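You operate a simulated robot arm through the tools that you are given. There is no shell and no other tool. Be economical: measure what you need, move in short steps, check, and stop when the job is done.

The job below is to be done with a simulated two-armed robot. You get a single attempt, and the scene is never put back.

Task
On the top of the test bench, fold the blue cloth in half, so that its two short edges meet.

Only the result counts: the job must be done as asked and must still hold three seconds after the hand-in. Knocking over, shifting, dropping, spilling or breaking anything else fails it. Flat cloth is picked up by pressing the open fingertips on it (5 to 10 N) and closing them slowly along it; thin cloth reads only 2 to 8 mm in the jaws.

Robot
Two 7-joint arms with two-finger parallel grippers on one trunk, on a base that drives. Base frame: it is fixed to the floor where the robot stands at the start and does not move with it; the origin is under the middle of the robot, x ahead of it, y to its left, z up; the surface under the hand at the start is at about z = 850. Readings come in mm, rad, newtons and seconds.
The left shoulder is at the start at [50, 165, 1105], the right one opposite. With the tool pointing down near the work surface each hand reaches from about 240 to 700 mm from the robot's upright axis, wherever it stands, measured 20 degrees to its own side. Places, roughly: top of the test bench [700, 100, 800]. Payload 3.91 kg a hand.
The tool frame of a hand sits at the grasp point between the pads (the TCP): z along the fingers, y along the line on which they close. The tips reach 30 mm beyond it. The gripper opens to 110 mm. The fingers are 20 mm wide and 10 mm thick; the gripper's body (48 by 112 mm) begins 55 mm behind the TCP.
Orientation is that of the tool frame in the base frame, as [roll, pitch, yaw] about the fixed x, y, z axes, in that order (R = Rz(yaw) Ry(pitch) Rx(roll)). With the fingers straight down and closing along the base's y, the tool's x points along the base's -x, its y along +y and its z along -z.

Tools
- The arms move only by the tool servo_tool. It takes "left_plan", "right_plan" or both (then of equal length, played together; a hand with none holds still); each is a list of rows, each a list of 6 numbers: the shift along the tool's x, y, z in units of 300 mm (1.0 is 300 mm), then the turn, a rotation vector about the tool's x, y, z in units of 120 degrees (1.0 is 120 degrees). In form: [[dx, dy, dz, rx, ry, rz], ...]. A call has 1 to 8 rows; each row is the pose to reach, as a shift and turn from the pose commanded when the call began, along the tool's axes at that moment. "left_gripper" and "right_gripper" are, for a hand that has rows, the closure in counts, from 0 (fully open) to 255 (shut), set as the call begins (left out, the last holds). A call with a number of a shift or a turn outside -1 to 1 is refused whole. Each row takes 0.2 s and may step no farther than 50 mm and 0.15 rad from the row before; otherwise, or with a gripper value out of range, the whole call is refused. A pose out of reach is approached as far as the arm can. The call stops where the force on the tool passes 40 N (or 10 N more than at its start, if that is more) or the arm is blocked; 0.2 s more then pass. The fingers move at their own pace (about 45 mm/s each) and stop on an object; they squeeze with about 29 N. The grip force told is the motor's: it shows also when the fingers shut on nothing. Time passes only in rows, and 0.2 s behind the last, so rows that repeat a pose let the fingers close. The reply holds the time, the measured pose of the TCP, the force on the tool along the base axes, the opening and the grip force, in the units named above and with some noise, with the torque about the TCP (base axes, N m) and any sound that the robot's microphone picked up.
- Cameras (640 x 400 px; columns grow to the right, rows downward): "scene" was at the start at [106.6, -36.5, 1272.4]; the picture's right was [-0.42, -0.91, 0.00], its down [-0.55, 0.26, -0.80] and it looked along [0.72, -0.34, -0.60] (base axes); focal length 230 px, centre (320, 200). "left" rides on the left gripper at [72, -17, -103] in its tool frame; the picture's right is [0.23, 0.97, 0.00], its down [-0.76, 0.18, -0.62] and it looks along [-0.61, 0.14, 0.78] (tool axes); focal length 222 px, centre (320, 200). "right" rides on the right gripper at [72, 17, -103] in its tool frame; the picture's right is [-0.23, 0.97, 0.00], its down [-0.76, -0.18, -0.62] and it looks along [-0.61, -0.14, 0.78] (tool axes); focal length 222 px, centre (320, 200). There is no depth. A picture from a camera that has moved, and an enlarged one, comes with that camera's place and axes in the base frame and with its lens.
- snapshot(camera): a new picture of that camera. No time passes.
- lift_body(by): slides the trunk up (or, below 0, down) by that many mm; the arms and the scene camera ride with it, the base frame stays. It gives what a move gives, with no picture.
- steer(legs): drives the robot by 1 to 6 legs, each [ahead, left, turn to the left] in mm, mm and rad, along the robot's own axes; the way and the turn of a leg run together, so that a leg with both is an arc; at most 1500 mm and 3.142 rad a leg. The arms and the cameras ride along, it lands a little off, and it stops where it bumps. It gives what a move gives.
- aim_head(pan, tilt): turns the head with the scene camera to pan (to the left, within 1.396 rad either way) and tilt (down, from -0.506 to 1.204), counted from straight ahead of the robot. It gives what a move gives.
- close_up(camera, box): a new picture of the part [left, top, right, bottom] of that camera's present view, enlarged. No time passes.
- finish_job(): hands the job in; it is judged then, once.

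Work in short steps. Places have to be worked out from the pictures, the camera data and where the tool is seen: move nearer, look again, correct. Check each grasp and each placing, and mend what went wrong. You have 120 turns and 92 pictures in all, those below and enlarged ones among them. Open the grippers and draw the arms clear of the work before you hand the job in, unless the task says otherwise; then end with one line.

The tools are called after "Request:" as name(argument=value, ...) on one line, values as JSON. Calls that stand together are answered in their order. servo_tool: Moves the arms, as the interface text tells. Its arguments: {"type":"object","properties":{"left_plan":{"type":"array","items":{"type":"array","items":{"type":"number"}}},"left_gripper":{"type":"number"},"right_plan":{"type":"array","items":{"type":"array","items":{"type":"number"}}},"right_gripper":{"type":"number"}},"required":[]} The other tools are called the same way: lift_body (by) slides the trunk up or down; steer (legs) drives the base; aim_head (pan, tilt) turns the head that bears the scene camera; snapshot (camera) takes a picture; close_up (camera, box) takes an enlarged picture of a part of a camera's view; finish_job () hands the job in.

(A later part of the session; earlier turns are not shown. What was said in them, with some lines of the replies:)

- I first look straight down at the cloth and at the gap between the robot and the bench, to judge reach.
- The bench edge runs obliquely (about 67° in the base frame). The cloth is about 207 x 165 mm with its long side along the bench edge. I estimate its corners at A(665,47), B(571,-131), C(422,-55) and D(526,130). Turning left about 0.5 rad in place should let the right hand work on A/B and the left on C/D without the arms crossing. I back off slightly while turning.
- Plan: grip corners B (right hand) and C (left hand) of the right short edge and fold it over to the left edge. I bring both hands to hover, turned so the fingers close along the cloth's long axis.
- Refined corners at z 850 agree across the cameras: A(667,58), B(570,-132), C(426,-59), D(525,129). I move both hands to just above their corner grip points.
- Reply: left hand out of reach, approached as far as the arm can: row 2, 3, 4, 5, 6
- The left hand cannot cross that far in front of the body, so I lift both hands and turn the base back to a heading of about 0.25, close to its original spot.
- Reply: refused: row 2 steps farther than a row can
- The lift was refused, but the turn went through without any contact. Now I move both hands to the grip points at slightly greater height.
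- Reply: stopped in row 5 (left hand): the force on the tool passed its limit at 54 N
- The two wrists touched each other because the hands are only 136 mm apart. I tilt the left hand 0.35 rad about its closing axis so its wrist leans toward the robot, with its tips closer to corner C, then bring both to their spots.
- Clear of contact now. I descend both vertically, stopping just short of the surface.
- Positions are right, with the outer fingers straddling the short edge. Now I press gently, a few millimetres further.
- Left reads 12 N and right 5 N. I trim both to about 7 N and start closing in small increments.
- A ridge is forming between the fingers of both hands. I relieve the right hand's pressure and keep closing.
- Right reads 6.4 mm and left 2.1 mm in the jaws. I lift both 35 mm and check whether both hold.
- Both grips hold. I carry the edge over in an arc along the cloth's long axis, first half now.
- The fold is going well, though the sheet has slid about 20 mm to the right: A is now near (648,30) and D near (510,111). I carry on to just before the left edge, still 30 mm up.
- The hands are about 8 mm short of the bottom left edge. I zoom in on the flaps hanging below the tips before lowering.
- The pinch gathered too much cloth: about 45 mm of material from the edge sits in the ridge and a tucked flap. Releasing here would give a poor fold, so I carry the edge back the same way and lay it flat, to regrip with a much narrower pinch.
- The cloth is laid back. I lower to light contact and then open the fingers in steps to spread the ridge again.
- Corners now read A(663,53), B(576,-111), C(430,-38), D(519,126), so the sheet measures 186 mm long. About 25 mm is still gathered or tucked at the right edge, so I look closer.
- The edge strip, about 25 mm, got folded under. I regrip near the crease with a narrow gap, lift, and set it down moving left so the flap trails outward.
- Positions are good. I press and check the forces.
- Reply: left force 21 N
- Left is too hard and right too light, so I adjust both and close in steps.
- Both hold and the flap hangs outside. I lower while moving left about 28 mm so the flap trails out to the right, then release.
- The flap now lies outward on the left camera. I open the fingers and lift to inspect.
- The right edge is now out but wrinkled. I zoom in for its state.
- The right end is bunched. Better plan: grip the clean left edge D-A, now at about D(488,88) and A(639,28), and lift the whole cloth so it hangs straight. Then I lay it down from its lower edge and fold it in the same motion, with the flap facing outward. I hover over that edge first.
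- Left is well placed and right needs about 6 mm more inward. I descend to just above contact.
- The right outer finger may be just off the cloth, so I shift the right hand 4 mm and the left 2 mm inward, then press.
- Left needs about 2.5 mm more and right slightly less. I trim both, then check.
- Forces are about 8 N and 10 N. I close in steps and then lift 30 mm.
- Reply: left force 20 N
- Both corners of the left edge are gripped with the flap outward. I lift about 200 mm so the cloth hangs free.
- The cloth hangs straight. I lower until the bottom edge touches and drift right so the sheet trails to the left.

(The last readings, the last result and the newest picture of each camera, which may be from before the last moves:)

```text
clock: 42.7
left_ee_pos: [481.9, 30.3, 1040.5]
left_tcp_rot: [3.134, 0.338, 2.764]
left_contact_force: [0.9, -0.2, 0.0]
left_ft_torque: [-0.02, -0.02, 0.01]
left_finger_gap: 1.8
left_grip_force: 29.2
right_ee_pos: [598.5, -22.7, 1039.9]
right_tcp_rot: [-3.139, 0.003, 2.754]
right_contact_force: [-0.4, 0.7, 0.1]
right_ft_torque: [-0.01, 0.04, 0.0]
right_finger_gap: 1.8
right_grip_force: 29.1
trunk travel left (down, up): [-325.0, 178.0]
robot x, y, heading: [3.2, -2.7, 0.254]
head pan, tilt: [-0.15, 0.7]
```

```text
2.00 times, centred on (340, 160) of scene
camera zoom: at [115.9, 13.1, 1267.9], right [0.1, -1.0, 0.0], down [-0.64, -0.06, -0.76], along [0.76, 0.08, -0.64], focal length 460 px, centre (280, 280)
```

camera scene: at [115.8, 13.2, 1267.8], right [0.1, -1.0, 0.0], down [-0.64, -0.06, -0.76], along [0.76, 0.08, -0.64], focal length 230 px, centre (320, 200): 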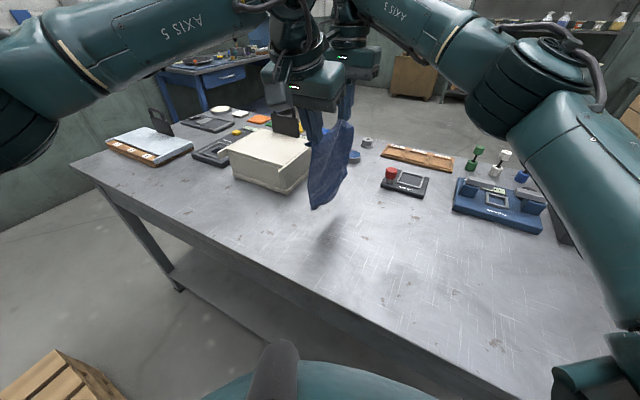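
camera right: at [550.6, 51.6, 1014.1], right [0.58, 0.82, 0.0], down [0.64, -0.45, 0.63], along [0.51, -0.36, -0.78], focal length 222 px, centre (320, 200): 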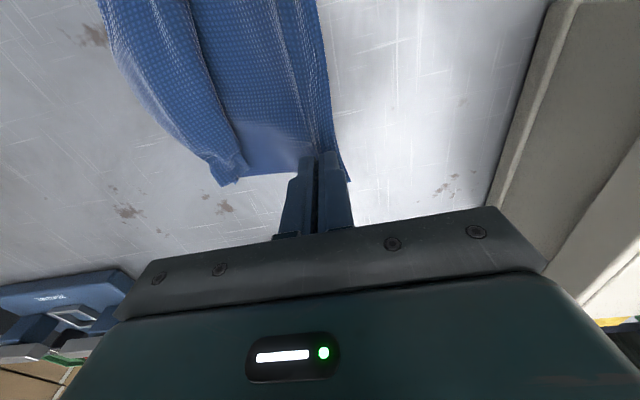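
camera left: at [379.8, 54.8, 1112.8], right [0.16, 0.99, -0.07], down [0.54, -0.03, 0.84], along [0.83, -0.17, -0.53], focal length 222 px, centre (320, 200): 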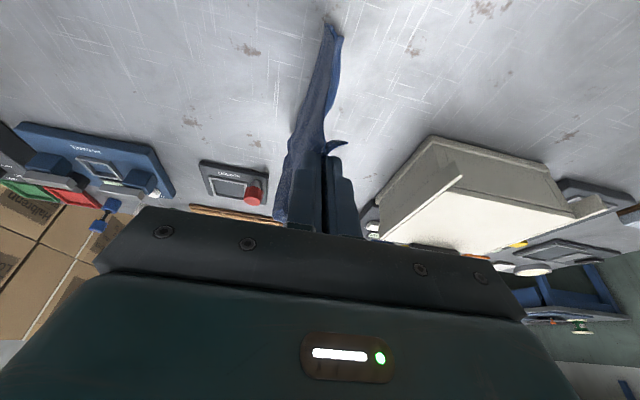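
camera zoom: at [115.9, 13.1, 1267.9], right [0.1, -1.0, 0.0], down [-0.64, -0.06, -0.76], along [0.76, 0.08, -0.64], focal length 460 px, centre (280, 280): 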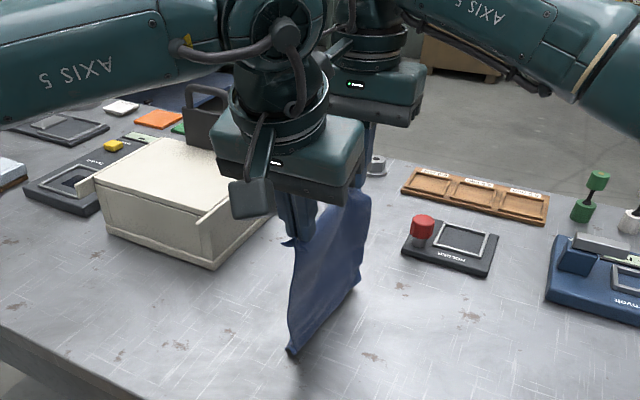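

The bottom edge touches and trails left as wanted. I continue laying by moving right and down together.

Request:
servo_tool(left_plan=[[0.011, -0.032, 0.025, 0, 0, 0], [0.0215, -0.063, 0.05, 0, 0, 0], [0.032, -0.095, 0.075, 0, 0, 0], [0.043, -0.127, 0.1, 0, 0, 0], [0.054, -0.158, 0.125, 0, 0, 0], [0.0645, -0.19, 0.15, 0, 0, 0], [0.075, -0.221, 0.175, 0, 0, 0], [0.086, -0.253, 0.2, 0, 0, 0]], right_plan=[[0.002, -0.032, 0.027, 0, 0, 0], [0.004, -0.063, 0.054, 0, 0, 0], [0.0055, -0.095, 0.081, 0, 0, 0], [0.007, -0.127, 0.108, 0, 0, 0], [0.009, -0.158, 0.136, 0, 0, 0], [0.011, -0.19, 0.163, 0, 0, 0], [0.013, -0.221, 0.19, 0, 0, 0], [0.0147, -0.253, 0.217, 0, 0, 0]])

Request:
snapshot(camera="left")

Request:
snapshot(camera="right")

Request:
close_up(camera="scene", box=[240, 60, 440, 260])

```text
clock: 44.5
left_ee_pos: [447.7, -36.0, 974.0]
left_tcp_rot: [3.133, 0.339, 2.764]
left_contact_force: [0.4, 0.1, 0.1]
left_ft_torque: [-0.01, -0.04, -0.04]
left_finger_gap: 1.9
left_grip_force: 29.3
right_ee_pos: [565.0, -91.8, 977.3]
right_tcp_rot: [-3.139, 0.005, 2.756]
right_contact_force: [-1.5, 0.2, 0.5]
right_ft_torque: [0.02, 0.02, 0.0]
right_finger_gap: 1.4
right_grip_force: 28.7
trunk travel left (down, up): [-325.0, 178.0]
robot x, y, heading: [2.1, -2.4, 0.253]
head pan, tilt: [-0.15, 0.7]
```

```text
32 pictures are left
camera left: at [346.9, -13.2, 1046.6], right [0.16, 0.99, -0.07], down [0.54, -0.03, 0.84], along [0.83, -0.17, -0.53], focal length 222 px, centre (320, 200)
```

left: 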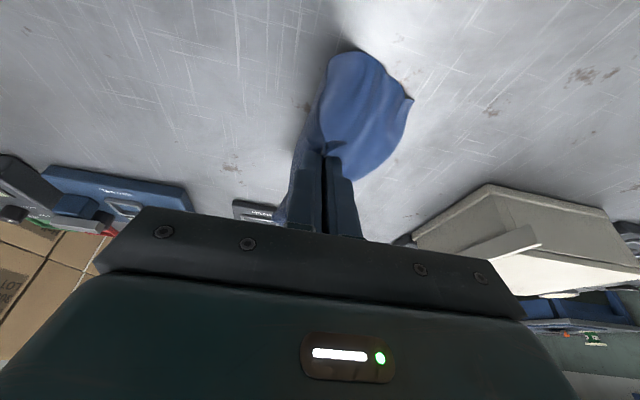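

```text
31 pictures are left
camera right: at [502.1, -48.9, 1080.1], right [0.58, 0.82, 0.0], down [0.64, -0.45, 0.63], along [0.51, -0.36, -0.78], focal length 222 px, centre (320, 200)
```

right: 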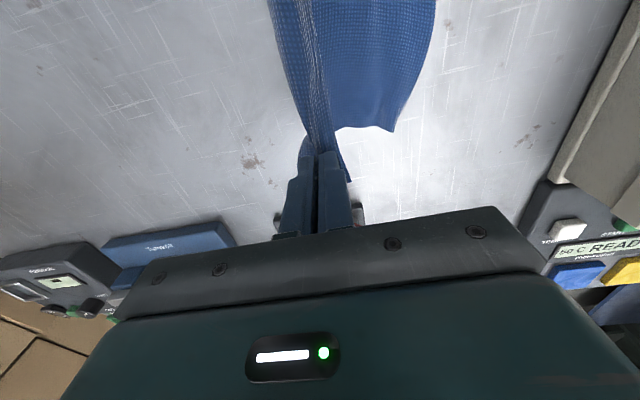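

```text
2.00 times, centred on (340, 160) of scene
camera zoom: at [115.9, 13.0, 1267.9], right [0.1, -1.0, 0.0], down [-0.64, -0.06, -0.76], along [0.76, 0.08, -0.64], focal length 460 px, centre (280, 280)
```

zoom: 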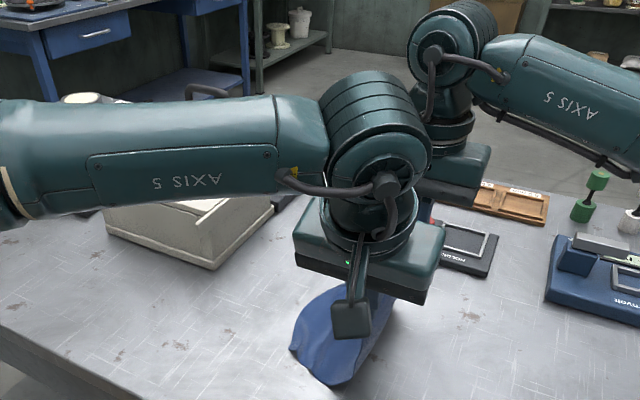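

Laid about 78 mm so far: C is at about (484,41) and B at about (619,-38). I lay a bit more, 28 mm right and 20 mm down, to reach the half line.

Request:
servo_tool(left_plan=[[0.007, -0.023, 0.015, 0, 0, 0], [0.0135, -0.047, 0.03, 0, 0, 0], [0.02, -0.07, 0.046, 0, 0, 0], [0.027, -0.093, 0.061, 0, 0, 0]], right_plan=[[0.0013, -0.023, 0.017, 0, 0, 0], [0.0027, -0.047, 0.034, 0, 0, 0], [0.004, -0.07, 0.05, 0, 0, 0], [0.0054, -0.093, 0.067, 0, 0, 0]])

Request:
snapshot(camera="left")

Request:
snapshot(camera="right")

```text
clock: 45.5
left_ee_pos: [437.1, -61.8, 954.1]
left_tcp_rot: [3.133, 0.338, 2.767]
left_contact_force: [0.3, -0.4, 0.3]
left_ft_torque: [-0.03, 0.01, 0.01]
left_finger_gap: 1.6
left_grip_force: 28.6
right_ee_pos: [553.3, -116.4, 955.2]
right_tcp_rot: [-3.137, 0.006, 2.755]
right_contact_force: [-0.2, 0.4, -0.4]
right_ft_torque: [0.01, 0.02, 0.02]
right_finger_gap: 1.6
right_grip_force: 29.5
trunk travel left (down, up): [-325.0, 178.0]
robot x, y, heading: [5.8, -3.3, 0.249]
head pan, tilt: [-0.15, 0.7]
```

```text
29 pictures are left
camera left: at [334.9, -39.2, 1027.5], right [0.16, 0.99, -0.07], down [0.54, -0.03, 0.84], along [0.83, -0.17, -0.54], focal length 222 px, centre (320, 200)
```

left: 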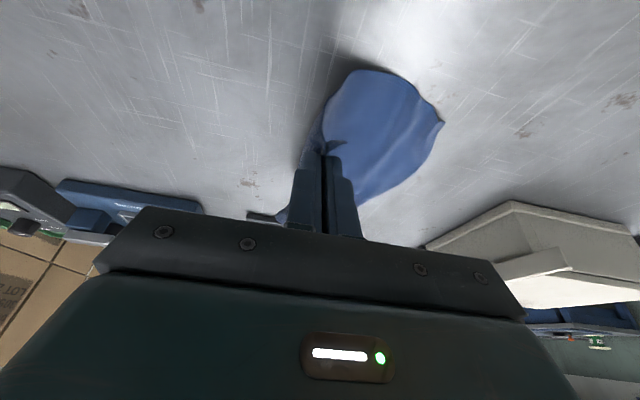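

```text
28 pictures are left
camera right: at [490.4, -72.3, 1059.7], right [0.58, 0.82, 0.0], down [0.64, -0.45, 0.63], along [0.51, -0.36, -0.78], focal length 222 px, centre (320, 200)
```

right: 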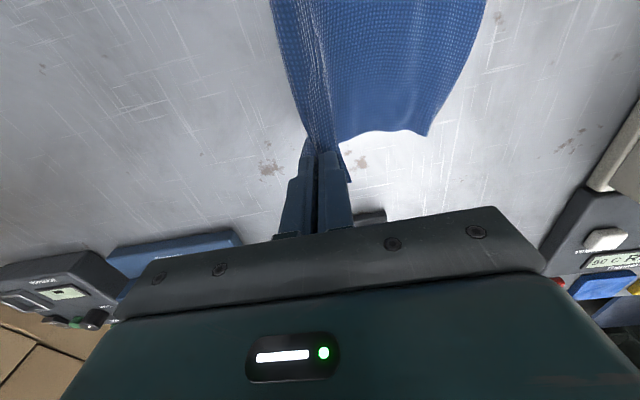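

The bottom edge is stable at C(483,40), B(620,-37), and the hands are right above the half line. I now arc left and down to bring the held edge over it, stopping about 14 mm up.

Request:
servo_tool(left_plan=[[-0.0105, 0.052, 0.0005, 0.002, 0, 0.006], [-0.0166, 0.103, 0.0133, 0.004, 0, 0.012], [-0.0174, 0.155, 0.0411, 0.006, 0, 0.018], [-0.0126, 0.201, 0.0818, 0.008, 0, 0.023], [-0.0055, 0.235, 0.1218, 0.0095, 0, 0.027], [0.0053, 0.261, 0.1677, 0.0105, 0, 0.03], [0.0155, 0.278, 0.2065, 0.0112, 0, 0.032]], right_plan=[[-0.008, 0.046, -0.003, 0, 0, 0.006], [-0.0157, 0.092, 0.007, 0, 0, 0.0126], [-0.0236, 0.138, 0.033, 0, 0, 0.019], [-0.0306, 0.179, 0.073, 0, 0, 0.0245], [-0.0358, 0.209, 0.113, 0, 0, 0.0287], [-0.0398, 0.232, 0.16, 0, 0, 0.032], [-0.0424, 0.247, 0.2, 0, 0, 0.034]])

Request:
snapshot(camera="left")

Request:
snapshot(camera="right")

```text
clock: 47.1
left_ee_pos: [483.3, 9.3, 893.6]
left_tcp_rot: [3.134, 0.34, 2.692]
left_contact_force: [-0.2, -0.6, -0.6]
left_ft_torque: [-0.01, 0.01, 0.0]
left_finger_gap: 1.7
left_grip_force: 29.0
right_ee_pos: [591.7, -54.2, 893.6]
right_tcp_rot: [-3.138, 0.003, 2.685]
right_contact_force: [-0.6, -0.1, -0.8]
right_ft_torque: [0.04, -0.02, 0.0]
right_finger_gap: 1.4
right_grip_force: 29.2
trunk travel left (down, up): [-325.0, 178.0]
robot x, y, heading: [2.4, -0.6, 0.252]
head pan, tilt: [-0.15, 0.7]
```

```text
27 pictures are left
camera left: at [383.1, 39.9, 967.1], right [0.23, 0.97, -0.07], down [0.54, -0.07, 0.84], along [0.81, -0.23, -0.54], focal length 222 px, centre (320, 200)
```

left: 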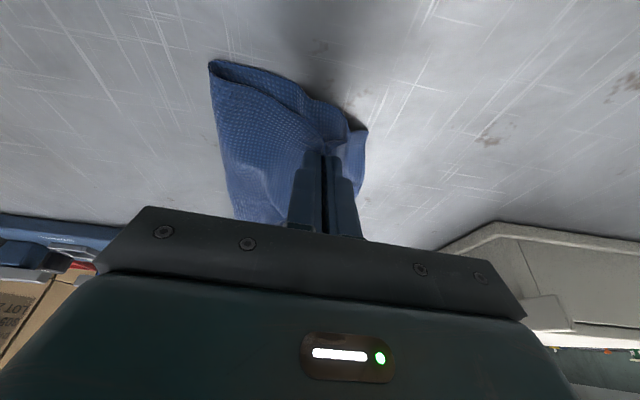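

```text
26 pictures are left
camera right: at [533.3, -6.4, 997.0], right [0.63, 0.77, 0.0], down [0.6, -0.49, 0.63], along [0.48, -0.4, -0.78], focal length 222 px, centre (320, 200)
```

right: 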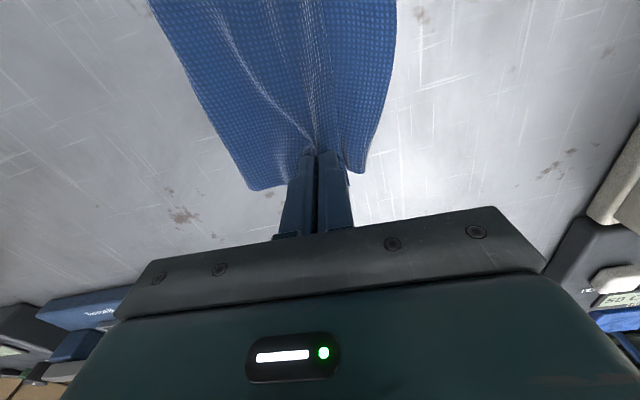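

Looks very good. I zoom in on both sides to judge the alignment of the top flap with the bottom edge.

Request:
close_up(camera="left", box=[190, 50, 390, 230])

Request:
close_up(camera="right", box=[200, 40, 420, 220])

```text
2.22 times, centred on (290, 140) of left
camera zoom: at [383.1, 39.9, 967.1], right [0.23, 0.97, -0.07], down [0.54, -0.07, 0.84], along [0.81, -0.23, -0.54], focal length 494 px, centre (387, 333)
```

zoom: 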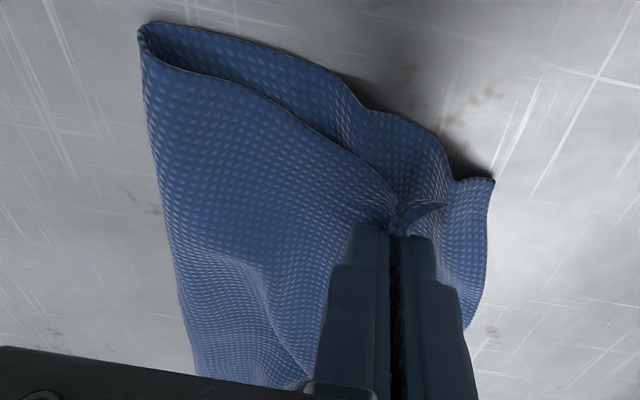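

```text
2.22 times, centred on (310, 130) of right
camera zoom: at [533.3, -6.4, 997.0], right [0.63, 0.77, 0.0], down [0.6, -0.49, 0.63], along [0.48, -0.4, -0.78], focal length 494 px, centre (342, 356)
```

zoom: 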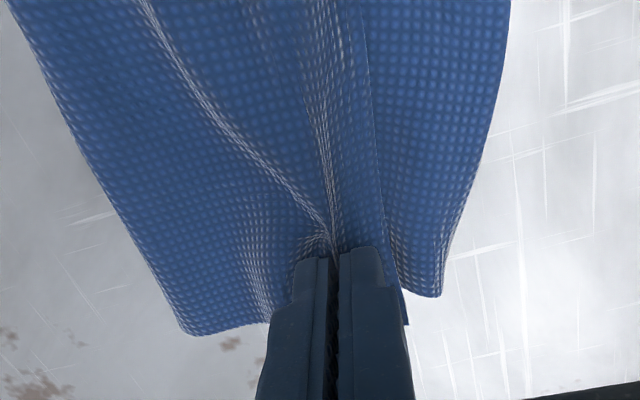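

The flap ends roughly 15 mm short of the bottom edge, and the ridge in the jaws should release about 10 mm of that. I lower to the cloth, moving 9 mm further left, then open slightly.

Request:
servo_tool(left_plan=[[0.003, 0.02, 0.009, 0, 0, 0], [0.009, 0.03, 0.025, 0, 0, 0]], right_plan=[[0, 0.02, 0.01, 0, 0, 0], [0, 0.03, 0.027, 0, 0, 0]])

Request:
servo_tool(left_plan=[[0, 0, 0, 0, 0, 0], [0, 0, 0, 0, 0, 0]], right_plan=[[0, 0, 0, 0, 0, 0], [0, 0, 0, 0, 0, 0]], left_gripper=215, right_gripper=215)

Request:
servo_tool(left_plan=[[-0.01, 0, -0.03, 0, 0, 0], [-0.03, 0, -0.09, 0, 0, 0], [-0.06, 0, -0.18, 0, 0, 0], [0.04, 0, -0.26, 0, 0, 0]], right_plan=[[0, 0, -0.03, 0, 0, 0], [0, 0, -0.09, 0, 0, 0], [0, 0, -0.18, 0, 0, 0], [-0.05, 0, -0.27, 0, 0, 0]])

Request:
snapshot(camera="left")

Request:
close_up(camera="right", box=[180, 0, 440, 170])

```text
clock: 47.7
left_ee_pos: [486.5, 18.2, 887.2]
left_tcp_rot: [3.133, 0.337, 2.695]
left_contact_force: [0.3, -0.4, 1.2]
left_ft_torque: [-0.01, -0.03, 0.02]
left_finger_gap: 1.7
left_grip_force: 29.1
right_ee_pos: [598.0, -46.2, 887.3]
right_tcp_rot: [-3.139, 0.004, 2.684]
right_contact_force: [-0.8, 0.5, 0.3]
right_ft_torque: [0.01, 0.01, 0.04]
right_finger_gap: 1.4
right_grip_force: 28.8
trunk travel left (down, up): [-325.0, 178.0]
robot x, y, heading: [6.9, -0.3, 0.255]
head pan, tilt: [-0.15, 0.7]
```

```text
clock: 48.3
left_ee_pos: [486.2, 17.7, 886.4]
left_tcp_rot: [3.132, 0.338, 2.695]
left_contact_force: [0.3, 0.0, 0.6]
left_ft_torque: [-0.04, -0.05, 0.0]
left_finger_gap: 17.2
left_grip_force: 0.0
right_ee_pos: [596.8, -45.5, 886.8]
right_tcp_rot: [-3.139, 0.005, 2.685]
right_contact_force: [0.8, 0.5, 0.5]
right_ft_torque: [-0.03, -0.01, 0.01]
right_finger_gap: 17.3
right_grip_force: 0.1
trunk travel left (down, up): [-325.0, 178.0]
robot x, y, heading: [6.3, -4.9, 0.252]
head pan, tilt: [-0.15, 0.7]
```

```text
clock: 49.3
left_ee_pos: [453.3, 33.0, 958.2]
left_tcp_rot: [3.136, 0.339, 2.695]
left_contact_force: [-0.8, 0.8, -1.0]
left_ft_torque: [0.0, 0.03, 0.0]
left_finger_gap: 17.6
left_grip_force: 0.0
right_ee_pos: [609.0, -52.4, 968.6]
right_tcp_rot: [-3.139, 0.006, 2.685]
right_contact_force: [0.3, -0.1, 0.3]
right_ft_torque: [0.0, -0.03, 0.01]
right_finger_gap: 17.3
right_grip_force: 0.2
trunk travel left (down, up): [-325.0, 178.0]
robot x, y, heading: [2.5, -0.4, 0.25]
head pan, tilt: [-0.15, 0.7]
```

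```text
23 pictures are left
camera left: at [352.1, 63.6, 1030.6], right [0.23, 0.97, -0.07], down [0.54, -0.07, 0.84], along [0.81, -0.23, -0.53], focal length 222 px, centre (320, 200)
```

left: 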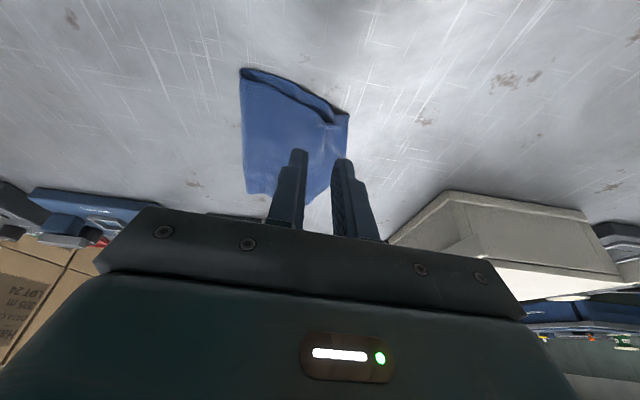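

```text
2.35 times, centred on (310, 85) of right
camera zoom: at [550.8, -4.3, 1072.8], right [0.63, 0.77, 0.0], down [0.6, -0.49, 0.63], along [0.48, -0.4, -0.78], focal length 523 px, centre (344, 471)
```

zoom: 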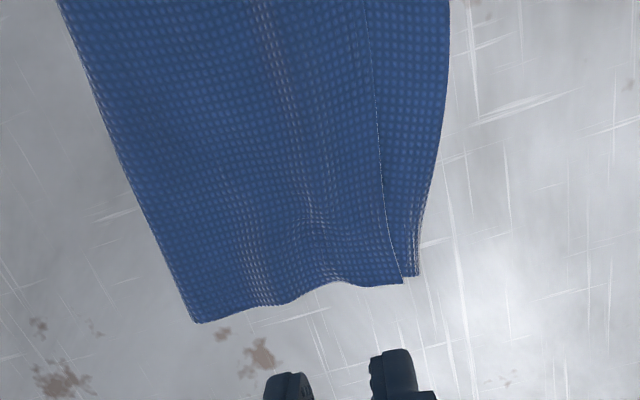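

Very good: the corners nearly meet and only the middle has a gap. I draw both hands back to get a full view.

Request:
servo_tool(left_plan=[[0.1, 0.08, -0.06, 0, 0, 0], [0.2, 0.16, -0.12, 0, 0, 0], [0.3, 0.24, -0.18, 0, 0, 0], [0.4, 0.32, -0.24, 0, 0, 0]], right_plan=[[0.05, -0.02, -0.04, 0, 0, 0], [0.1, -0.04, -0.08, 0, 0, 0], [0.15, -0.06, -0.12, 0, 0, 0], [0.2, -0.08, -0.16, 0, 0, 0]])

Request:
aim_head(pan=-0.25, tilt=0.85)

Request:
snapshot(camera="right")

Request:
snapshot(camera="scene")

```text
clock: 50.3
left_ee_pos: [367.5, 178.1, 984.0]
left_tcp_rot: [3.131, 0.338, 2.692]
left_contact_force: [0.4, -0.6, 0.2]
left_ft_torque: [0.0, 0.02, 0.03]
left_finger_gap: 17.1
left_grip_force: 0.0
right_ee_pos: [543.5, -47.2, 1017.0]
right_tcp_rot: [-3.14, 0.005, 2.685]
right_contact_force: [-0.8, -0.2, 0.3]
right_ft_torque: [-0.03, -0.02, -0.01]
right_finger_gap: 17.3
right_grip_force: 0.0
trunk travel left (down, up): [-325.0, 178.0]
robot x, y, heading: [2.1, -6.7, 0.247]
head pan, tilt: [-0.15, 0.7]
```

```text
clock: 51.0
left_ee_pos: [368.8, 177.5, 984.0]
left_tcp_rot: [3.133, 0.339, 2.695]
left_contact_force: [-0.1, 0.3, -0.2]
left_ft_torque: [-0.04, 0.0, 0.0]
left_finger_gap: 17.3
left_grip_force: 0.1
right_ee_pos: [544.0, -47.5, 1016.3]
right_tcp_rot: [-3.138, 0.005, 2.683]
right_contact_force: [0.3, -0.3, 0.7]
right_ft_torque: [-0.01, 0.0, 0.01]
right_finger_gap: 17.3
right_grip_force: 0.1
trunk travel left (down, up): [-325.0, 178.0]
robot x, y, heading: [5.4, -3.1, 0.252]
head pan, tilt: [-0.25, 0.85]
```

```text
21 pictures are left
camera right: at [484.9, 0.7, 1119.9], right [0.63, 0.77, 0.0], down [0.6, -0.49, 0.63], along [0.48, -0.4, -0.78], focal length 222 px, centre (320, 200)
```

right: 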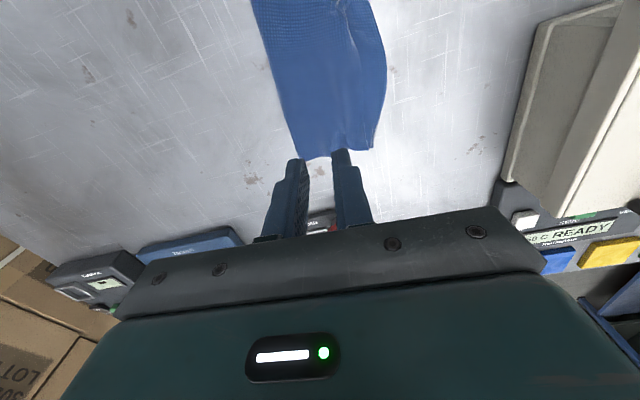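

```text
20 pictures are left
camera scene: at [109.5, 4.9, 1255.6], right [0.0, -1.0, 0.0], down [-0.75, 0.0, -0.66], along [0.66, 0.0, -0.75], focal length 230 px, centre (320, 200)
```

scene: 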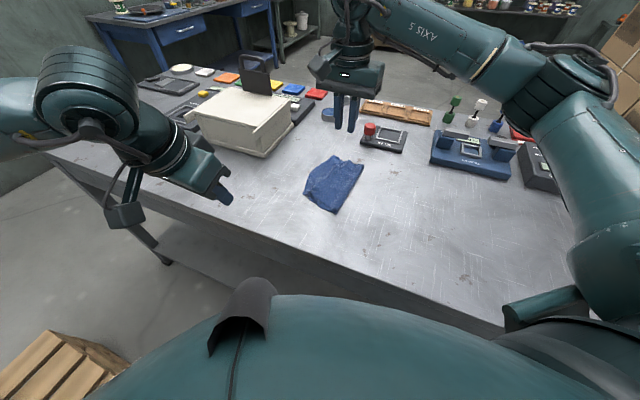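

Now zoomed views for measuring the edges.

Request:
close_up(camera="scene", box=[280, 140, 388, 220])

Request:
close_up(camera="right", box=[230, 0, 410, 170])

```text
5.00 times, centred on (334, 180) of scene
camera zoom: at [109.5, 4.9, 1255.6], right [0.0, -1.0, 0.0], down [-0.75, 0.0, -0.66], along [0.66, 0.0, -0.75], focal length 1149 px, centre (250, 300)
```

zoom: 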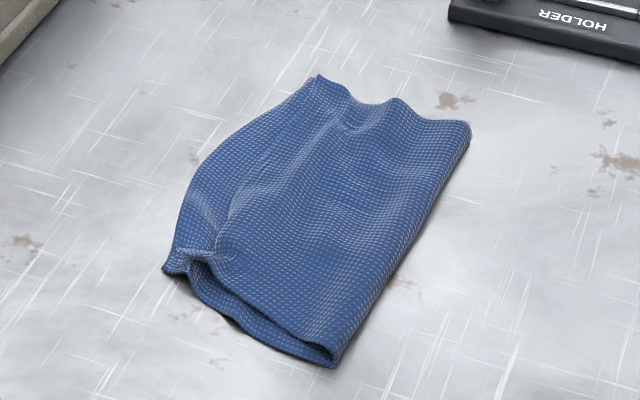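

```text
2.35 times, centred on (320, 85) of right
camera zoom: at [484.9, 0.7, 1119.9], right [0.63, 0.77, 0.0], down [0.6, -0.49, 0.63], along [0.48, -0.4, -0.78], focal length 523 px, centre (320, 471)
```

zoom: 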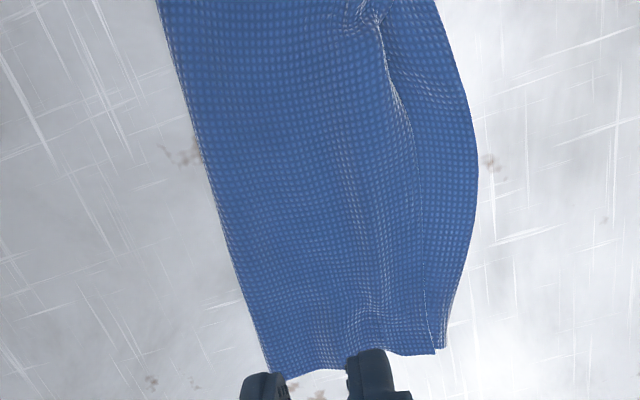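

A good fold already: the A/B corner is within about 5 mm. The middle shows a roughly 25 mm strip and corner D/C is still puckered. I bring the left camera back near D/C to measure before smoothing.

Request:
servo_tool(left_plan=[[-0.085, -0.046, 0.047, 0, 0, 0], [-0.17, -0.092, 0.095, 0, 0, 0], [-0.255, -0.139, 0.142, 0, 0, 0], [-0.339, -0.185, 0.19, 0, 0, 0]])

Request:
close_up(camera="left", box=[180, 50, 380, 210])

```text
clock: 52.0
left_ee_pos: [448.2, 76.8, 964.0]
left_tcp_rot: [3.132, 0.338, 2.693]
left_contact_force: [-0.4, -0.1, 0.8]
left_ft_torque: [-0.01, 0.01, 0.01]
left_finger_gap: 17.4
left_grip_force: 0.1
right_ee_pos: [544.1, -48.4, 1015.2]
right_tcp_rot: [-3.138, 0.003, 2.686]
right_contact_force: [-0.4, 0.9, -0.2]
right_ft_torque: [0.02, -0.01, -0.01]
right_finger_gap: 17.4
right_grip_force: 0.0
trunk travel left (down, up): [-325.0, 178.0]
robot x, y, heading: [1.7, -3.2, 0.252]
head pan, tilt: [-0.25, 0.85]
```

```text
2.50 times, centred on (280, 130) of left
camera zoom: at [347.5, 107.5, 1037.8], right [0.23, 0.97, -0.07], down [0.54, -0.07, 0.84], along [0.81, -0.23, -0.54], focal length 555 px, centre (420, 375)
```

zoom: 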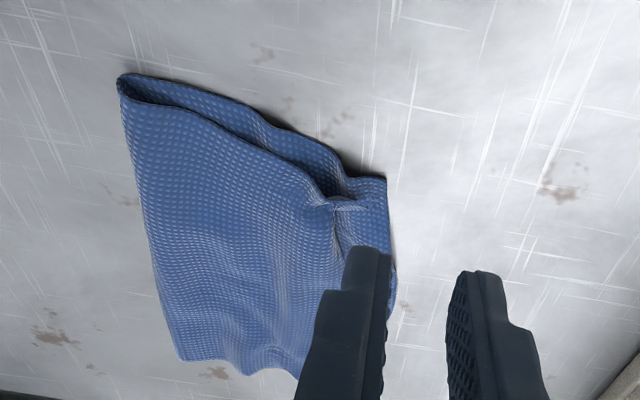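

Corner D/C is within about 10 mm. The remaining mismatch is the bottom edge bowing out about 24 mm in the middle. I use the right hand there: inner finger on the top layer, outer finger on the exposed bottom strip, then close lightly so the two layers slide to meet.

Request:
servo_tool(left_plan=[[0.05, 0, -0.02, 0, 0, 0], [0.1, 0, -0.035, 0, 0, 0], [0.15, 0, -0.05, 0, 0, 0], [0.19, 0, -0.066, 0, 0, 0], [0.19, 0, -0.066, 0, 0, 0]], right_plan=[[0.02, 0.05, 0.08, 0, 0, 0.009], [0.04, 0.1, 0.16, 0, 0, 0.018], [0.063, 0.15, 0.24, 0, 0, 0.027], [0.063, 0.166, 0.32, 0, 0, 0.027], [0.063, 0.166, 0.4, 0, 0, 0.027]], right_gripper=186)

Request:
close_up(camera="right", box=[200, 0, 440, 200])

```text
clock: 53.2
left_ee_pos: [394.9, 104.0, 963.9]
left_tcp_rot: [3.133, 0.339, 2.695]
left_contact_force: [0.0, -0.2, -1.2]
left_ft_torque: [-0.01, -0.02, -0.01]
left_finger_gap: 17.1
left_grip_force: 0.1
right_ee_pos: [551.7, 5.0, 897.3]
right_tcp_rot: [-3.14, 0.004, 2.627]
right_contact_force: [-0.1, 0.5, -0.2]
right_ft_torque: [0.01, 0.0, 0.01]
right_finger_gap: 29.7
right_grip_force: 0.1
trunk travel left (down, up): [-325.0, 178.0]
robot x, y, heading: [4.4, -2.3, 0.253]
head pan, tilt: [-0.25, 0.85]
```

```text
2.00 times, centred on (320, 100) of right
camera zoom: at [494.7, 56.7, 999.8], right [0.68, 0.74, 0.0], down [0.57, -0.53, 0.63], along [0.46, -0.43, -0.78], focal length 444 px, centre (320, 400)
```

zoom: 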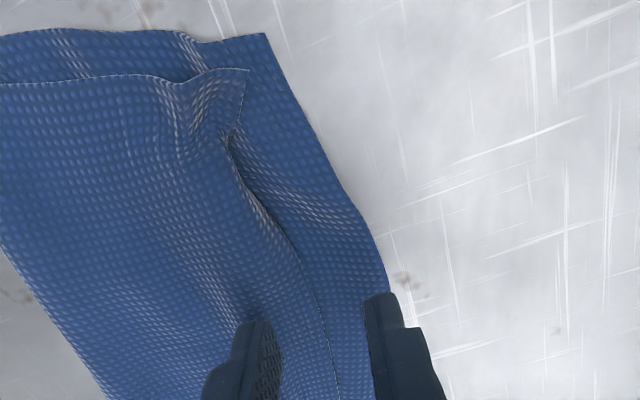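

The view is clear: D is within about 10 mm of C. I lower to light contact.

Request:
servo_tool(right_plan=[[0, 0, 0.025, 0, 0, 0], [0, 0, 0.043, 0, 0, 0], [0, 0, 0.048, 0, 0, 0]])

```text
clock: 54.0
left_ee_pos: [394.7, 103.9, 963.5]
left_tcp_rot: [3.133, 0.339, 2.695]
left_contact_force: [0.7, 0.8, 0.4]
left_ft_torque: [0.01, -0.01, 0.03]
left_finger_gap: 17.3
left_grip_force: 0.2
right_ee_pos: [550.5, 5.6, 881.2]
right_tcp_rot: [-3.14, 0.004, 2.627]
right_contact_force: [0.1, -0.7, 3.9]
right_ft_torque: [-0.06, 0.0, 0.02]
right_finger_gap: 29.8
right_grip_force: 0.2
trunk travel left (down, up): [-325.0, 178.0]
robot x, y, heading: [6.6, -1.4, 0.246]
head pan, tilt: [-0.25, 0.85]
```

About 4 N of contact. I close the gap part-way in steps, then lift before opening.

Request:
servo_tool(right_plan=[[0, 0, 0.002, 0, 0, 0]], right_gripper=198)

Request:
servo_tool(right_plan=[[0, 0, 0, 0, 0, 0]], right_gripper=210)

Request:
close_up(camera="right", box=[200, 0, 440, 200])

```text
clock: 54.4
left_ee_pos: [396.4, 105.1, 964.3]
left_tcp_rot: [3.133, 0.337, 2.693]
left_contact_force: [0.7, 0.2, -0.9]
left_ft_torque: [0.03, 0.0, -0.01]
left_finger_gap: 17.3
left_grip_force: 0.0
right_ee_pos: [550.6, 5.8, 882.3]
right_tcp_rot: [-3.141, 0.005, 2.628]
right_contact_force: [2.1, 1.6, 7.0]
right_ft_torque: [-0.1, 0.01, 0.01]
right_finger_gap: 24.3
right_grip_force: 0.2
trunk travel left (down, up): [-325.0, 178.0]
robot x, y, heading: [5.6, -1.7, 0.251]
head pan, tilt: [-0.25, 0.85]
```

```text
clock: 54.8
left_ee_pos: [394.9, 104.5, 964.2]
left_tcp_rot: [3.133, 0.339, 2.695]
left_contact_force: [-0.5, -0.4, -0.1]
left_ft_torque: [-0.03, -0.01, -0.02]
left_finger_gap: 17.5
left_grip_force: 0.1
right_ee_pos: [550.6, 4.4, 882.4]
right_tcp_rot: [-3.14, 0.007, 2.629]
right_contact_force: [0.6, 0.3, 8.5]
right_ft_torque: [-0.06, 0.05, -0.02]
right_finger_gap: 19.0
right_grip_force: 0.1
trunk travel left (down, up): [-325.0, 178.0]
robot x, y, heading: [4.6, -3.0, 0.247]
head pan, tilt: [-0.25, 0.85]
```

```text
2.00 times, centred on (320, 100) of right
camera zoom: at [493.4, 56.7, 985.3], right [0.68, 0.74, 0.0], down [0.57, -0.53, 0.63], along [0.46, -0.42, -0.78], focal length 444 px, centre (320, 400)
```

zoom: 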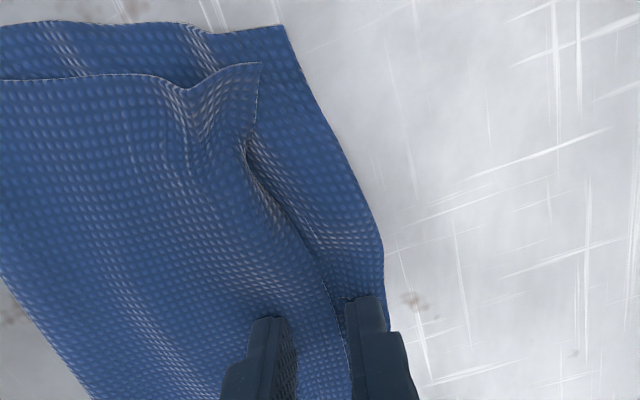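

It is working; the top edge is approaching the outer finger. I close a little more, then lift straight up.

Request:
servo_tool(right_plan=[[0, 0, 0, 0, 0, 0]], right_gripper=222)

Request:
servo_tool(right_plan=[[0, 0, 0, 0, 0, 0]], right_gripper=230)

Request:
servo_tool(right_plan=[[0, 0, -0.04, 0, 0, 0], [0, 0, -0.12, 0, 0, 0], [0, 0, -0.22, 0, 0, 0], [0.05, -0.05, -0.34, 0, 0, 0], [0.1, -0.1, -0.4, 0, 0, 0]])

Request:
close_up(camera="right", box=[200, 0, 440, 200])

Request:
close_up(camera="scene", box=[280, 140, 388, 220])

```text
clock: 55.2
left_ee_pos: [395.6, 104.9, 964.5]
left_tcp_rot: [3.133, 0.338, 2.693]
left_contact_force: [0.4, -0.4, -0.2]
left_ft_torque: [-0.02, 0.02, -0.03]
left_finger_gap: 17.5
left_grip_force: 0.1
right_ee_pos: [551.4, 5.2, 881.7]
right_tcp_rot: [-3.14, 0.005, 2.627]
right_contact_force: [0.3, -0.1, 10.6]
right_ft_torque: [-0.05, 0.03, -0.02]
right_finger_gap: 14.3
right_grip_force: 0.4
trunk travel left (down, up): [-325.0, 178.0]
robot x, y, heading: [7.0, -2.9, 0.252]
head pan, tilt: [-0.25, 0.85]
```

```text
clock: 55.6
left_ee_pos: [394.2, 104.4, 964.1]
left_tcp_rot: [3.133, 0.339, 2.694]
left_contact_force: [-0.2, 0.6, -1.4]
left_ft_torque: [0.02, -0.01, 0.03]
left_finger_gap: 17.2
left_grip_force: 0.0
right_ee_pos: [550.5, 5.6, 881.5]
right_tcp_rot: [-3.138, 0.003, 2.626]
right_contact_force: [0.9, -0.1, 12.4]
right_ft_torque: [-0.05, 0.06, 0.03]
right_finger_gap: 11.4
right_grip_force: 1.2
trunk travel left (down, up): [-325.0, 178.0]
robot x, y, heading: [4.2, -1.8, 0.25]
head pan, tilt: [-0.25, 0.85]
```

```text
clock: 56.8
left_ee_pos: [394.7, 104.1, 964.0]
left_tcp_rot: [3.134, 0.338, 2.693]
left_contact_force: [0.1, -0.1, -0.2]
left_ft_torque: [0.01, 0.02, -0.02]
left_finger_gap: 17.4
left_grip_force: 0.0
right_ee_pos: [510.5, -4.3, 1001.8]
right_tcp_rot: [-3.138, 0.005, 2.628]
right_contact_force: [-0.4, -0.3, 0.0]
right_ft_torque: [-0.01, 0.01, -0.01]
right_finger_gap: 10.8
right_grip_force: 0.0
trunk travel left (down, up): [-325.0, 178.0]
robot x, y, heading: [2.5, -4.7, 0.251]
head pan, tilt: [-0.25, 0.85]
```

```text
2.00 times, centred on (320, 100) of right
camera zoom: at [453.3, 47.1, 1106.3], right [0.68, 0.74, 0.0], down [0.57, -0.53, 0.63], along [0.46, -0.43, -0.78], focal length 444 px, centre (320, 400)
```

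zoom: 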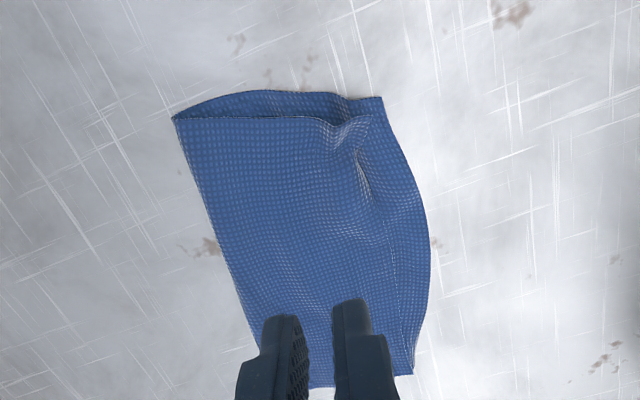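

```text
5.00 times, centred on (334, 180) of scene
camera zoom: at [109.3, 4.7, 1255.6], right [0.0, -1.0, 0.0], down [-0.75, 0.0, -0.66], along [0.66, 0.0, -0.75], focal length 1149 px, centre (250, 300)
```

zoom: 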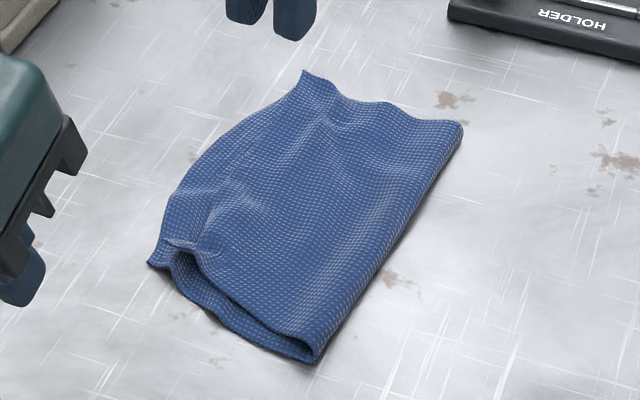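

Improved: the middle strip is down to about 18 mm. I repeat this nearer the puckered D side, at about (531,24).

Request:
servo_tool(right_plan=[[-0.005, 0.05, 0.05, 0, 0, 0], [-0.01, 0.09, 0.15, 0, 0, 0], [-0.014, 0.115, 0.25, 0, 0, 0], [-0.014, 0.115, 0.33, 0, 0, 0], [-0.014, 0.115, 0.375, 0, 0, 0], [-0.014, 0.115, 0.4, 0, 0, 0]], right_gripper=184)

Request:
close_up(camera="right", box=[200, 0, 440, 200])

```text
clock: 58.2
left_ee_pos: [394.9, 106.0, 963.6]
left_tcp_rot: [3.132, 0.339, 2.696]
left_contact_force: [-0.2, 0.0, 0.6]
left_ft_torque: [0.0, 0.02, -0.02]
left_finger_gap: 17.0
left_grip_force: 0.1
right_ee_pos: [531.0, 22.8, 882.0]
right_tcp_rot: [-3.14, 0.007, 2.627]
right_contact_force: [0.8, -0.3, 4.5]
right_ft_torque: [-0.02, 0.04, 0.01]
right_finger_gap: 30.5
right_grip_force: 0.1
trunk travel left (down, up): [-325.0, 178.0]
robot x, y, heading: [3.5, 0.0, 0.255]
head pan, tilt: [-0.25, 0.85]
```

```text
2.00 times, centred on (320, 100) of right
camera zoom: at [474.3, 74.0, 985.5], right [0.68, 0.74, 0.0], down [0.57, -0.53, 0.63], along [0.46, -0.42, -0.78], focal length 444 px, centre (320, 400)
```

zoom: 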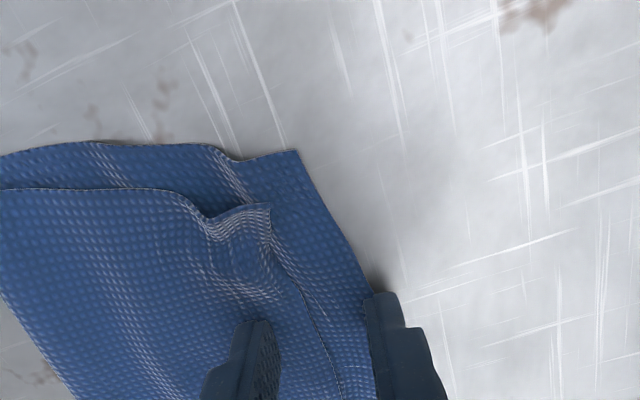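

Placement is good at 4.5 N. I close in steps, moving slightly left, then lift.

Request:
servo_tool(right_plan=[[0, 0.003, 0.001, 0, 0, 0]], right_gripper=197)

Request:
servo_tool(right_plan=[[0, 0.003, 0, 0, 0, 0]], right_gripper=210)

Request:
servo_tool(right_plan=[[0, 0.003, 0, 0, 0, 0]], right_gripper=221)

Request:
servo_tool(right_plan=[[0, 0.003, 0, 0, 0, 0]], right_gripper=229)

Request:
servo_tool(right_plan=[[0, 0, -0.04, 0, 0, 0], [0, 0, -0.12, 0, 0, 0], [0, 0, -0.22, 0, 0, 0], [0.05, -0.07, -0.34, 0, 0, 0], [0.1, -0.14, -0.42, 0, 0, 0]])

Request:
close_up(camera="right", box=[200, 0, 440, 200])

Request:
close_up(camera="scene", box=[280, 140, 388, 220])

```text
clock: 58.6
left_ee_pos: [396.4, 103.2, 964.1]
left_tcp_rot: [3.132, 0.339, 2.692]
left_contact_force: [-0.3, -0.4, -0.2]
left_ft_torque: [0.02, 0.01, 0.0]
left_finger_gap: 17.4
left_grip_force: 0.1
right_ee_pos: [531.1, 23.7, 882.2]
right_tcp_rot: [-3.14, 0.006, 2.627]
right_contact_force: [0.0, -1.3, 9.1]
right_ft_torque: [-0.12, 0.05, 0.0]
right_finger_gap: 25.3
right_grip_force: 0.1
trunk travel left (down, up): [-325.0, 178.0]
robot x, y, heading: [2.2, -3.9, 0.251]
head pan, tilt: [-0.25, 0.85]
```

```text
clock: 59.0
left_ee_pos: [394.3, 105.7, 964.3]
left_tcp_rot: [3.132, 0.338, 2.694]
left_contact_force: [0.5, 0.8, -0.2]
left_ft_torque: [0.0, 0.0, 0.01]
left_finger_gap: 17.2
left_grip_force: 0.0
right_ee_pos: [531.9, 23.6, 880.9]
right_tcp_rot: [-3.141, 0.005, 2.627]
right_contact_force: [-1.3, 0.9, 10.7]
right_ft_torque: [-0.09, 0.12, -0.02]
right_finger_gap: 19.4
right_grip_force: 0.2
trunk travel left (down, up): [-325.0, 178.0]
robot x, y, heading: [3.1, -2.1, 0.251]
head pan, tilt: [-0.25, 0.85]
```

```text
clock: 59.4
left_ee_pos: [393.8, 103.9, 964.1]
left_tcp_rot: [3.132, 0.34, 2.693]
left_contact_force: [-0.7, -0.7, -0.3]
left_ft_torque: [0.02, -0.04, 0.02]
left_finger_gap: 17.3
left_grip_force: 0.0
right_ee_pos: [532.3, 24.4, 881.1]
right_tcp_rot: [-3.139, 0.006, 2.627]
right_contact_force: [0.8, 0.8, 12.0]
right_ft_torque: [-0.1, 0.06, 0.02]
right_finger_gap: 13.9
right_grip_force: 0.0
trunk travel left (down, up): [-325.0, 178.0]
robot x, y, heading: [4.5, -3.0, 0.247]
head pan, tilt: [-0.25, 0.85]
```

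```text
clock: 59.8
left_ee_pos: [394.4, 104.1, 965.6]
left_tcp_rot: [3.132, 0.338, 2.693]
left_contact_force: [0.1, 0.2, 0.6]
left_ft_torque: [0.01, -0.01, -0.01]
left_finger_gap: 17.6
left_grip_force: 0.0
right_ee_pos: [532.7, 24.7, 883.0]
right_tcp_rot: [-3.137, 0.008, 2.625]
right_contact_force: [-0.8, -2.1, 13.2]
right_ft_torque: [-0.09, 0.05, -0.02]
right_finger_gap: 12.3
right_grip_force: 1.1
trunk travel left (down, up): [-325.0, 178.0]
robot x, y, heading: [4.0, -4.0, 0.249]
head pan, tilt: [-0.25, 0.85]
```

```text
clock: 61.0
left_ee_pos: [395.5, 103.5, 963.2]
left_tcp_rot: [3.133, 0.338, 2.694]
left_contact_force: [0.0, 0.0, 0.3]
left_ft_torque: [0.01, 0.0, 0.06]
left_finger_gap: 17.4
left_grip_force: 0.1
right_ee_pos: [488.5, 0.5, 1006.4]
right_tcp_rot: [-3.139, 0.004, 2.627]
right_contact_force: [-0.3, 0.0, 0.5]
right_ft_torque: [0.02, -0.03, 0.0]
right_finger_gap: 11.1
right_grip_force: 0.0
trunk travel left (down, up): [-325.0, 178.0]
robot x, y, heading: [6.0, -2.4, 0.248]
head pan, tilt: [-0.25, 0.85]
```

```text
2.00 times, centred on (320, 100) of right
camera zoom: at [431.8, 52.3, 1111.1], right [0.68, 0.74, 0.0], down [0.57, -0.53, 0.63], along [0.46, -0.43, -0.78], focal length 444 px, centre (320, 400)
```

zoom: 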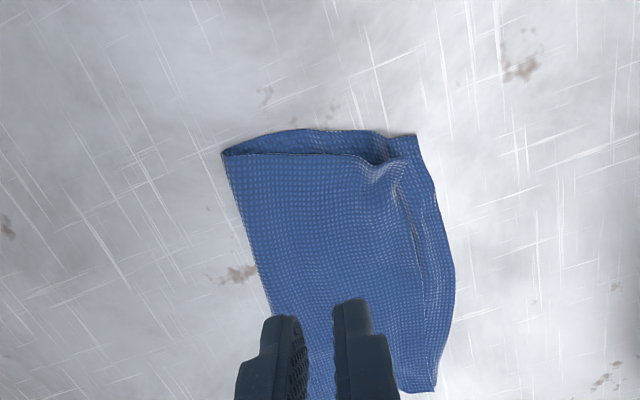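

```text
5.00 times, centred on (334, 180) of scene
camera zoom: at [109.3, 4.7, 1255.6], right [0.0, -1.0, 0.0], down [-0.75, 0.0, -0.66], along [0.66, 0.0, -0.75], focal length 1149 px, centre (250, 300)
```

zoom: 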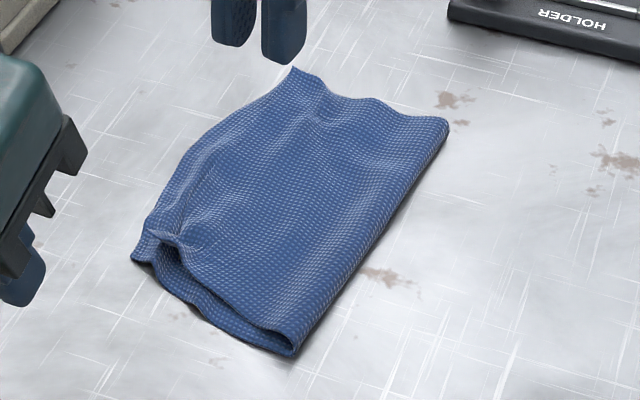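

The edges now meet to within roughly 12–15 mm everywhere, with the corners closer (D/C about 12 mm, A/B a few mm). I open the grippers, draw the arms well clear and take a last look.

Request:
servo_tool(left_plan=[[0.08, 0.1, -0.08, 0, 0, 0], [0.16, 0.2, -0.16, 0, 0, 0], [0.24, 0.3, -0.24, 0, 0, 0]], right_plan=[[0, -0.12, -0.08, 0, 0, 0], [0, -0.24, -0.12, 0, 0, 0], [0, -0.36, -0.16, 0, 0, 0]], left_gripper=0, right_gripper=0)

Request:
servo_tool(left_plan=[[0, 0, 0, 0, 0, 0], [0, 0, 0, 0, 0, 0], [0, 0, 0, 0, 0, 0]], right_plan=[[0, -0.12, 0, 0, 0, 0], [0, -0.24, 0, 0, 0, 0], [0, -0.3, 0, 0, 0, 0]])

Request:
snapshot(camera="scene")

Request:
close_up(camera="scene", box=[280, 140, 388, 220])

```text
clock: 61.8
left_ee_pos: [350.0, 226.1, 1009.3]
left_tcp_rot: [3.133, 0.339, 2.694]
left_contact_force: [-0.2, 0.3, -0.2]
left_ft_torque: [0.01, 0.0, 0.05]
left_finger_gap: 88.1
left_grip_force: 0.0
right_ee_pos: [431.7, -90.4, 1055.9]
right_tcp_rot: [-3.137, 0.003, 2.626]
right_contact_force: [0.2, 0.6, -0.3]
right_ft_torque: [-0.01, -0.02, 0.01]
right_finger_gap: 82.3
right_grip_force: 0.1
trunk travel left (down, up): [-325.0, 178.0]
robot x, y, heading: [3.0, -3.9, 0.25]
head pan, tilt: [-0.25, 0.85]
```

```text
clock: 62.6
left_ee_pos: [352.0, 226.0, 1009.1]
left_tcp_rot: [3.134, 0.339, 2.696]
left_contact_force: [0.7, 0.1, 0.6]
left_ft_torque: [0.01, -0.01, -0.02]
left_finger_gap: 110.0
left_grip_force: 0.2
right_ee_pos: [389.8, -168.5, 1052.2]
right_tcp_rot: [-3.137, 0.005, 2.629]
right_contact_force: [-0.6, 0.0, -0.1]
right_ft_torque: [0.02, 0.0, 0.04]
right_finger_gap: 109.8
right_grip_force: 0.1
trunk travel left (down, up): [-325.0, 178.0]
robot x, y, heading: [5.1, -6.8, 0.254]
head pan, tilt: [-0.25, 0.85]
```

```text
9 pictures are left
camera scene: at [109.4, 4.7, 1255.6], right [0.0, -1.0, 0.0], down [-0.75, 0.0, -0.66], along [0.66, 0.0, -0.75], focal length 230 px, centre (320, 200)
```

scene: 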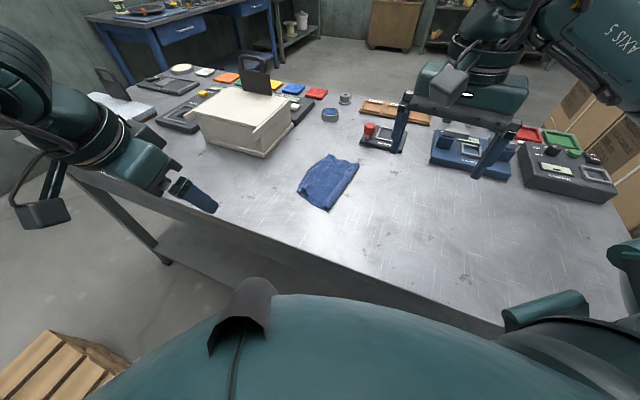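

```text
5.00 times, centred on (334, 180) of scene
camera zoom: at [109.4, 4.7, 1255.6], right [0.0, -1.0, 0.0], down [-0.75, 0.0, -0.66], along [0.66, 0.0, -0.75], focal length 1149 px, centre (250, 300)
```

zoom: 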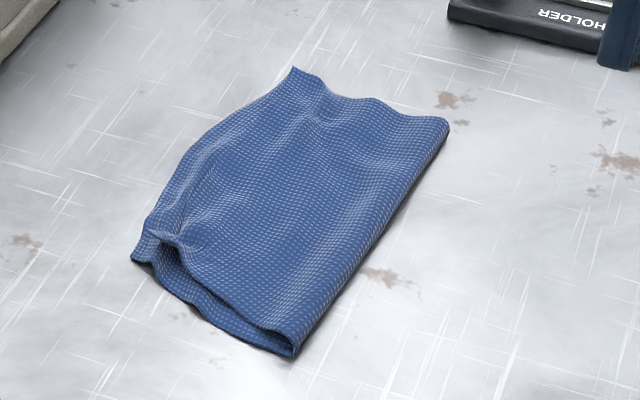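

The cloth is folded in half and stable, nothing else has been moved, the grippers are open and the arms are clear, so I hand it in.

Request:
finish_job()

```text
The job is handed in.
```

The blue cloth is folded in half on the bench and handed in. One pair of corners meets within a few mm, the other is about 12 mm apart, and the bottom edge shows up to about 15 mm at the middle. Nothing else on the bench appears to have moved.
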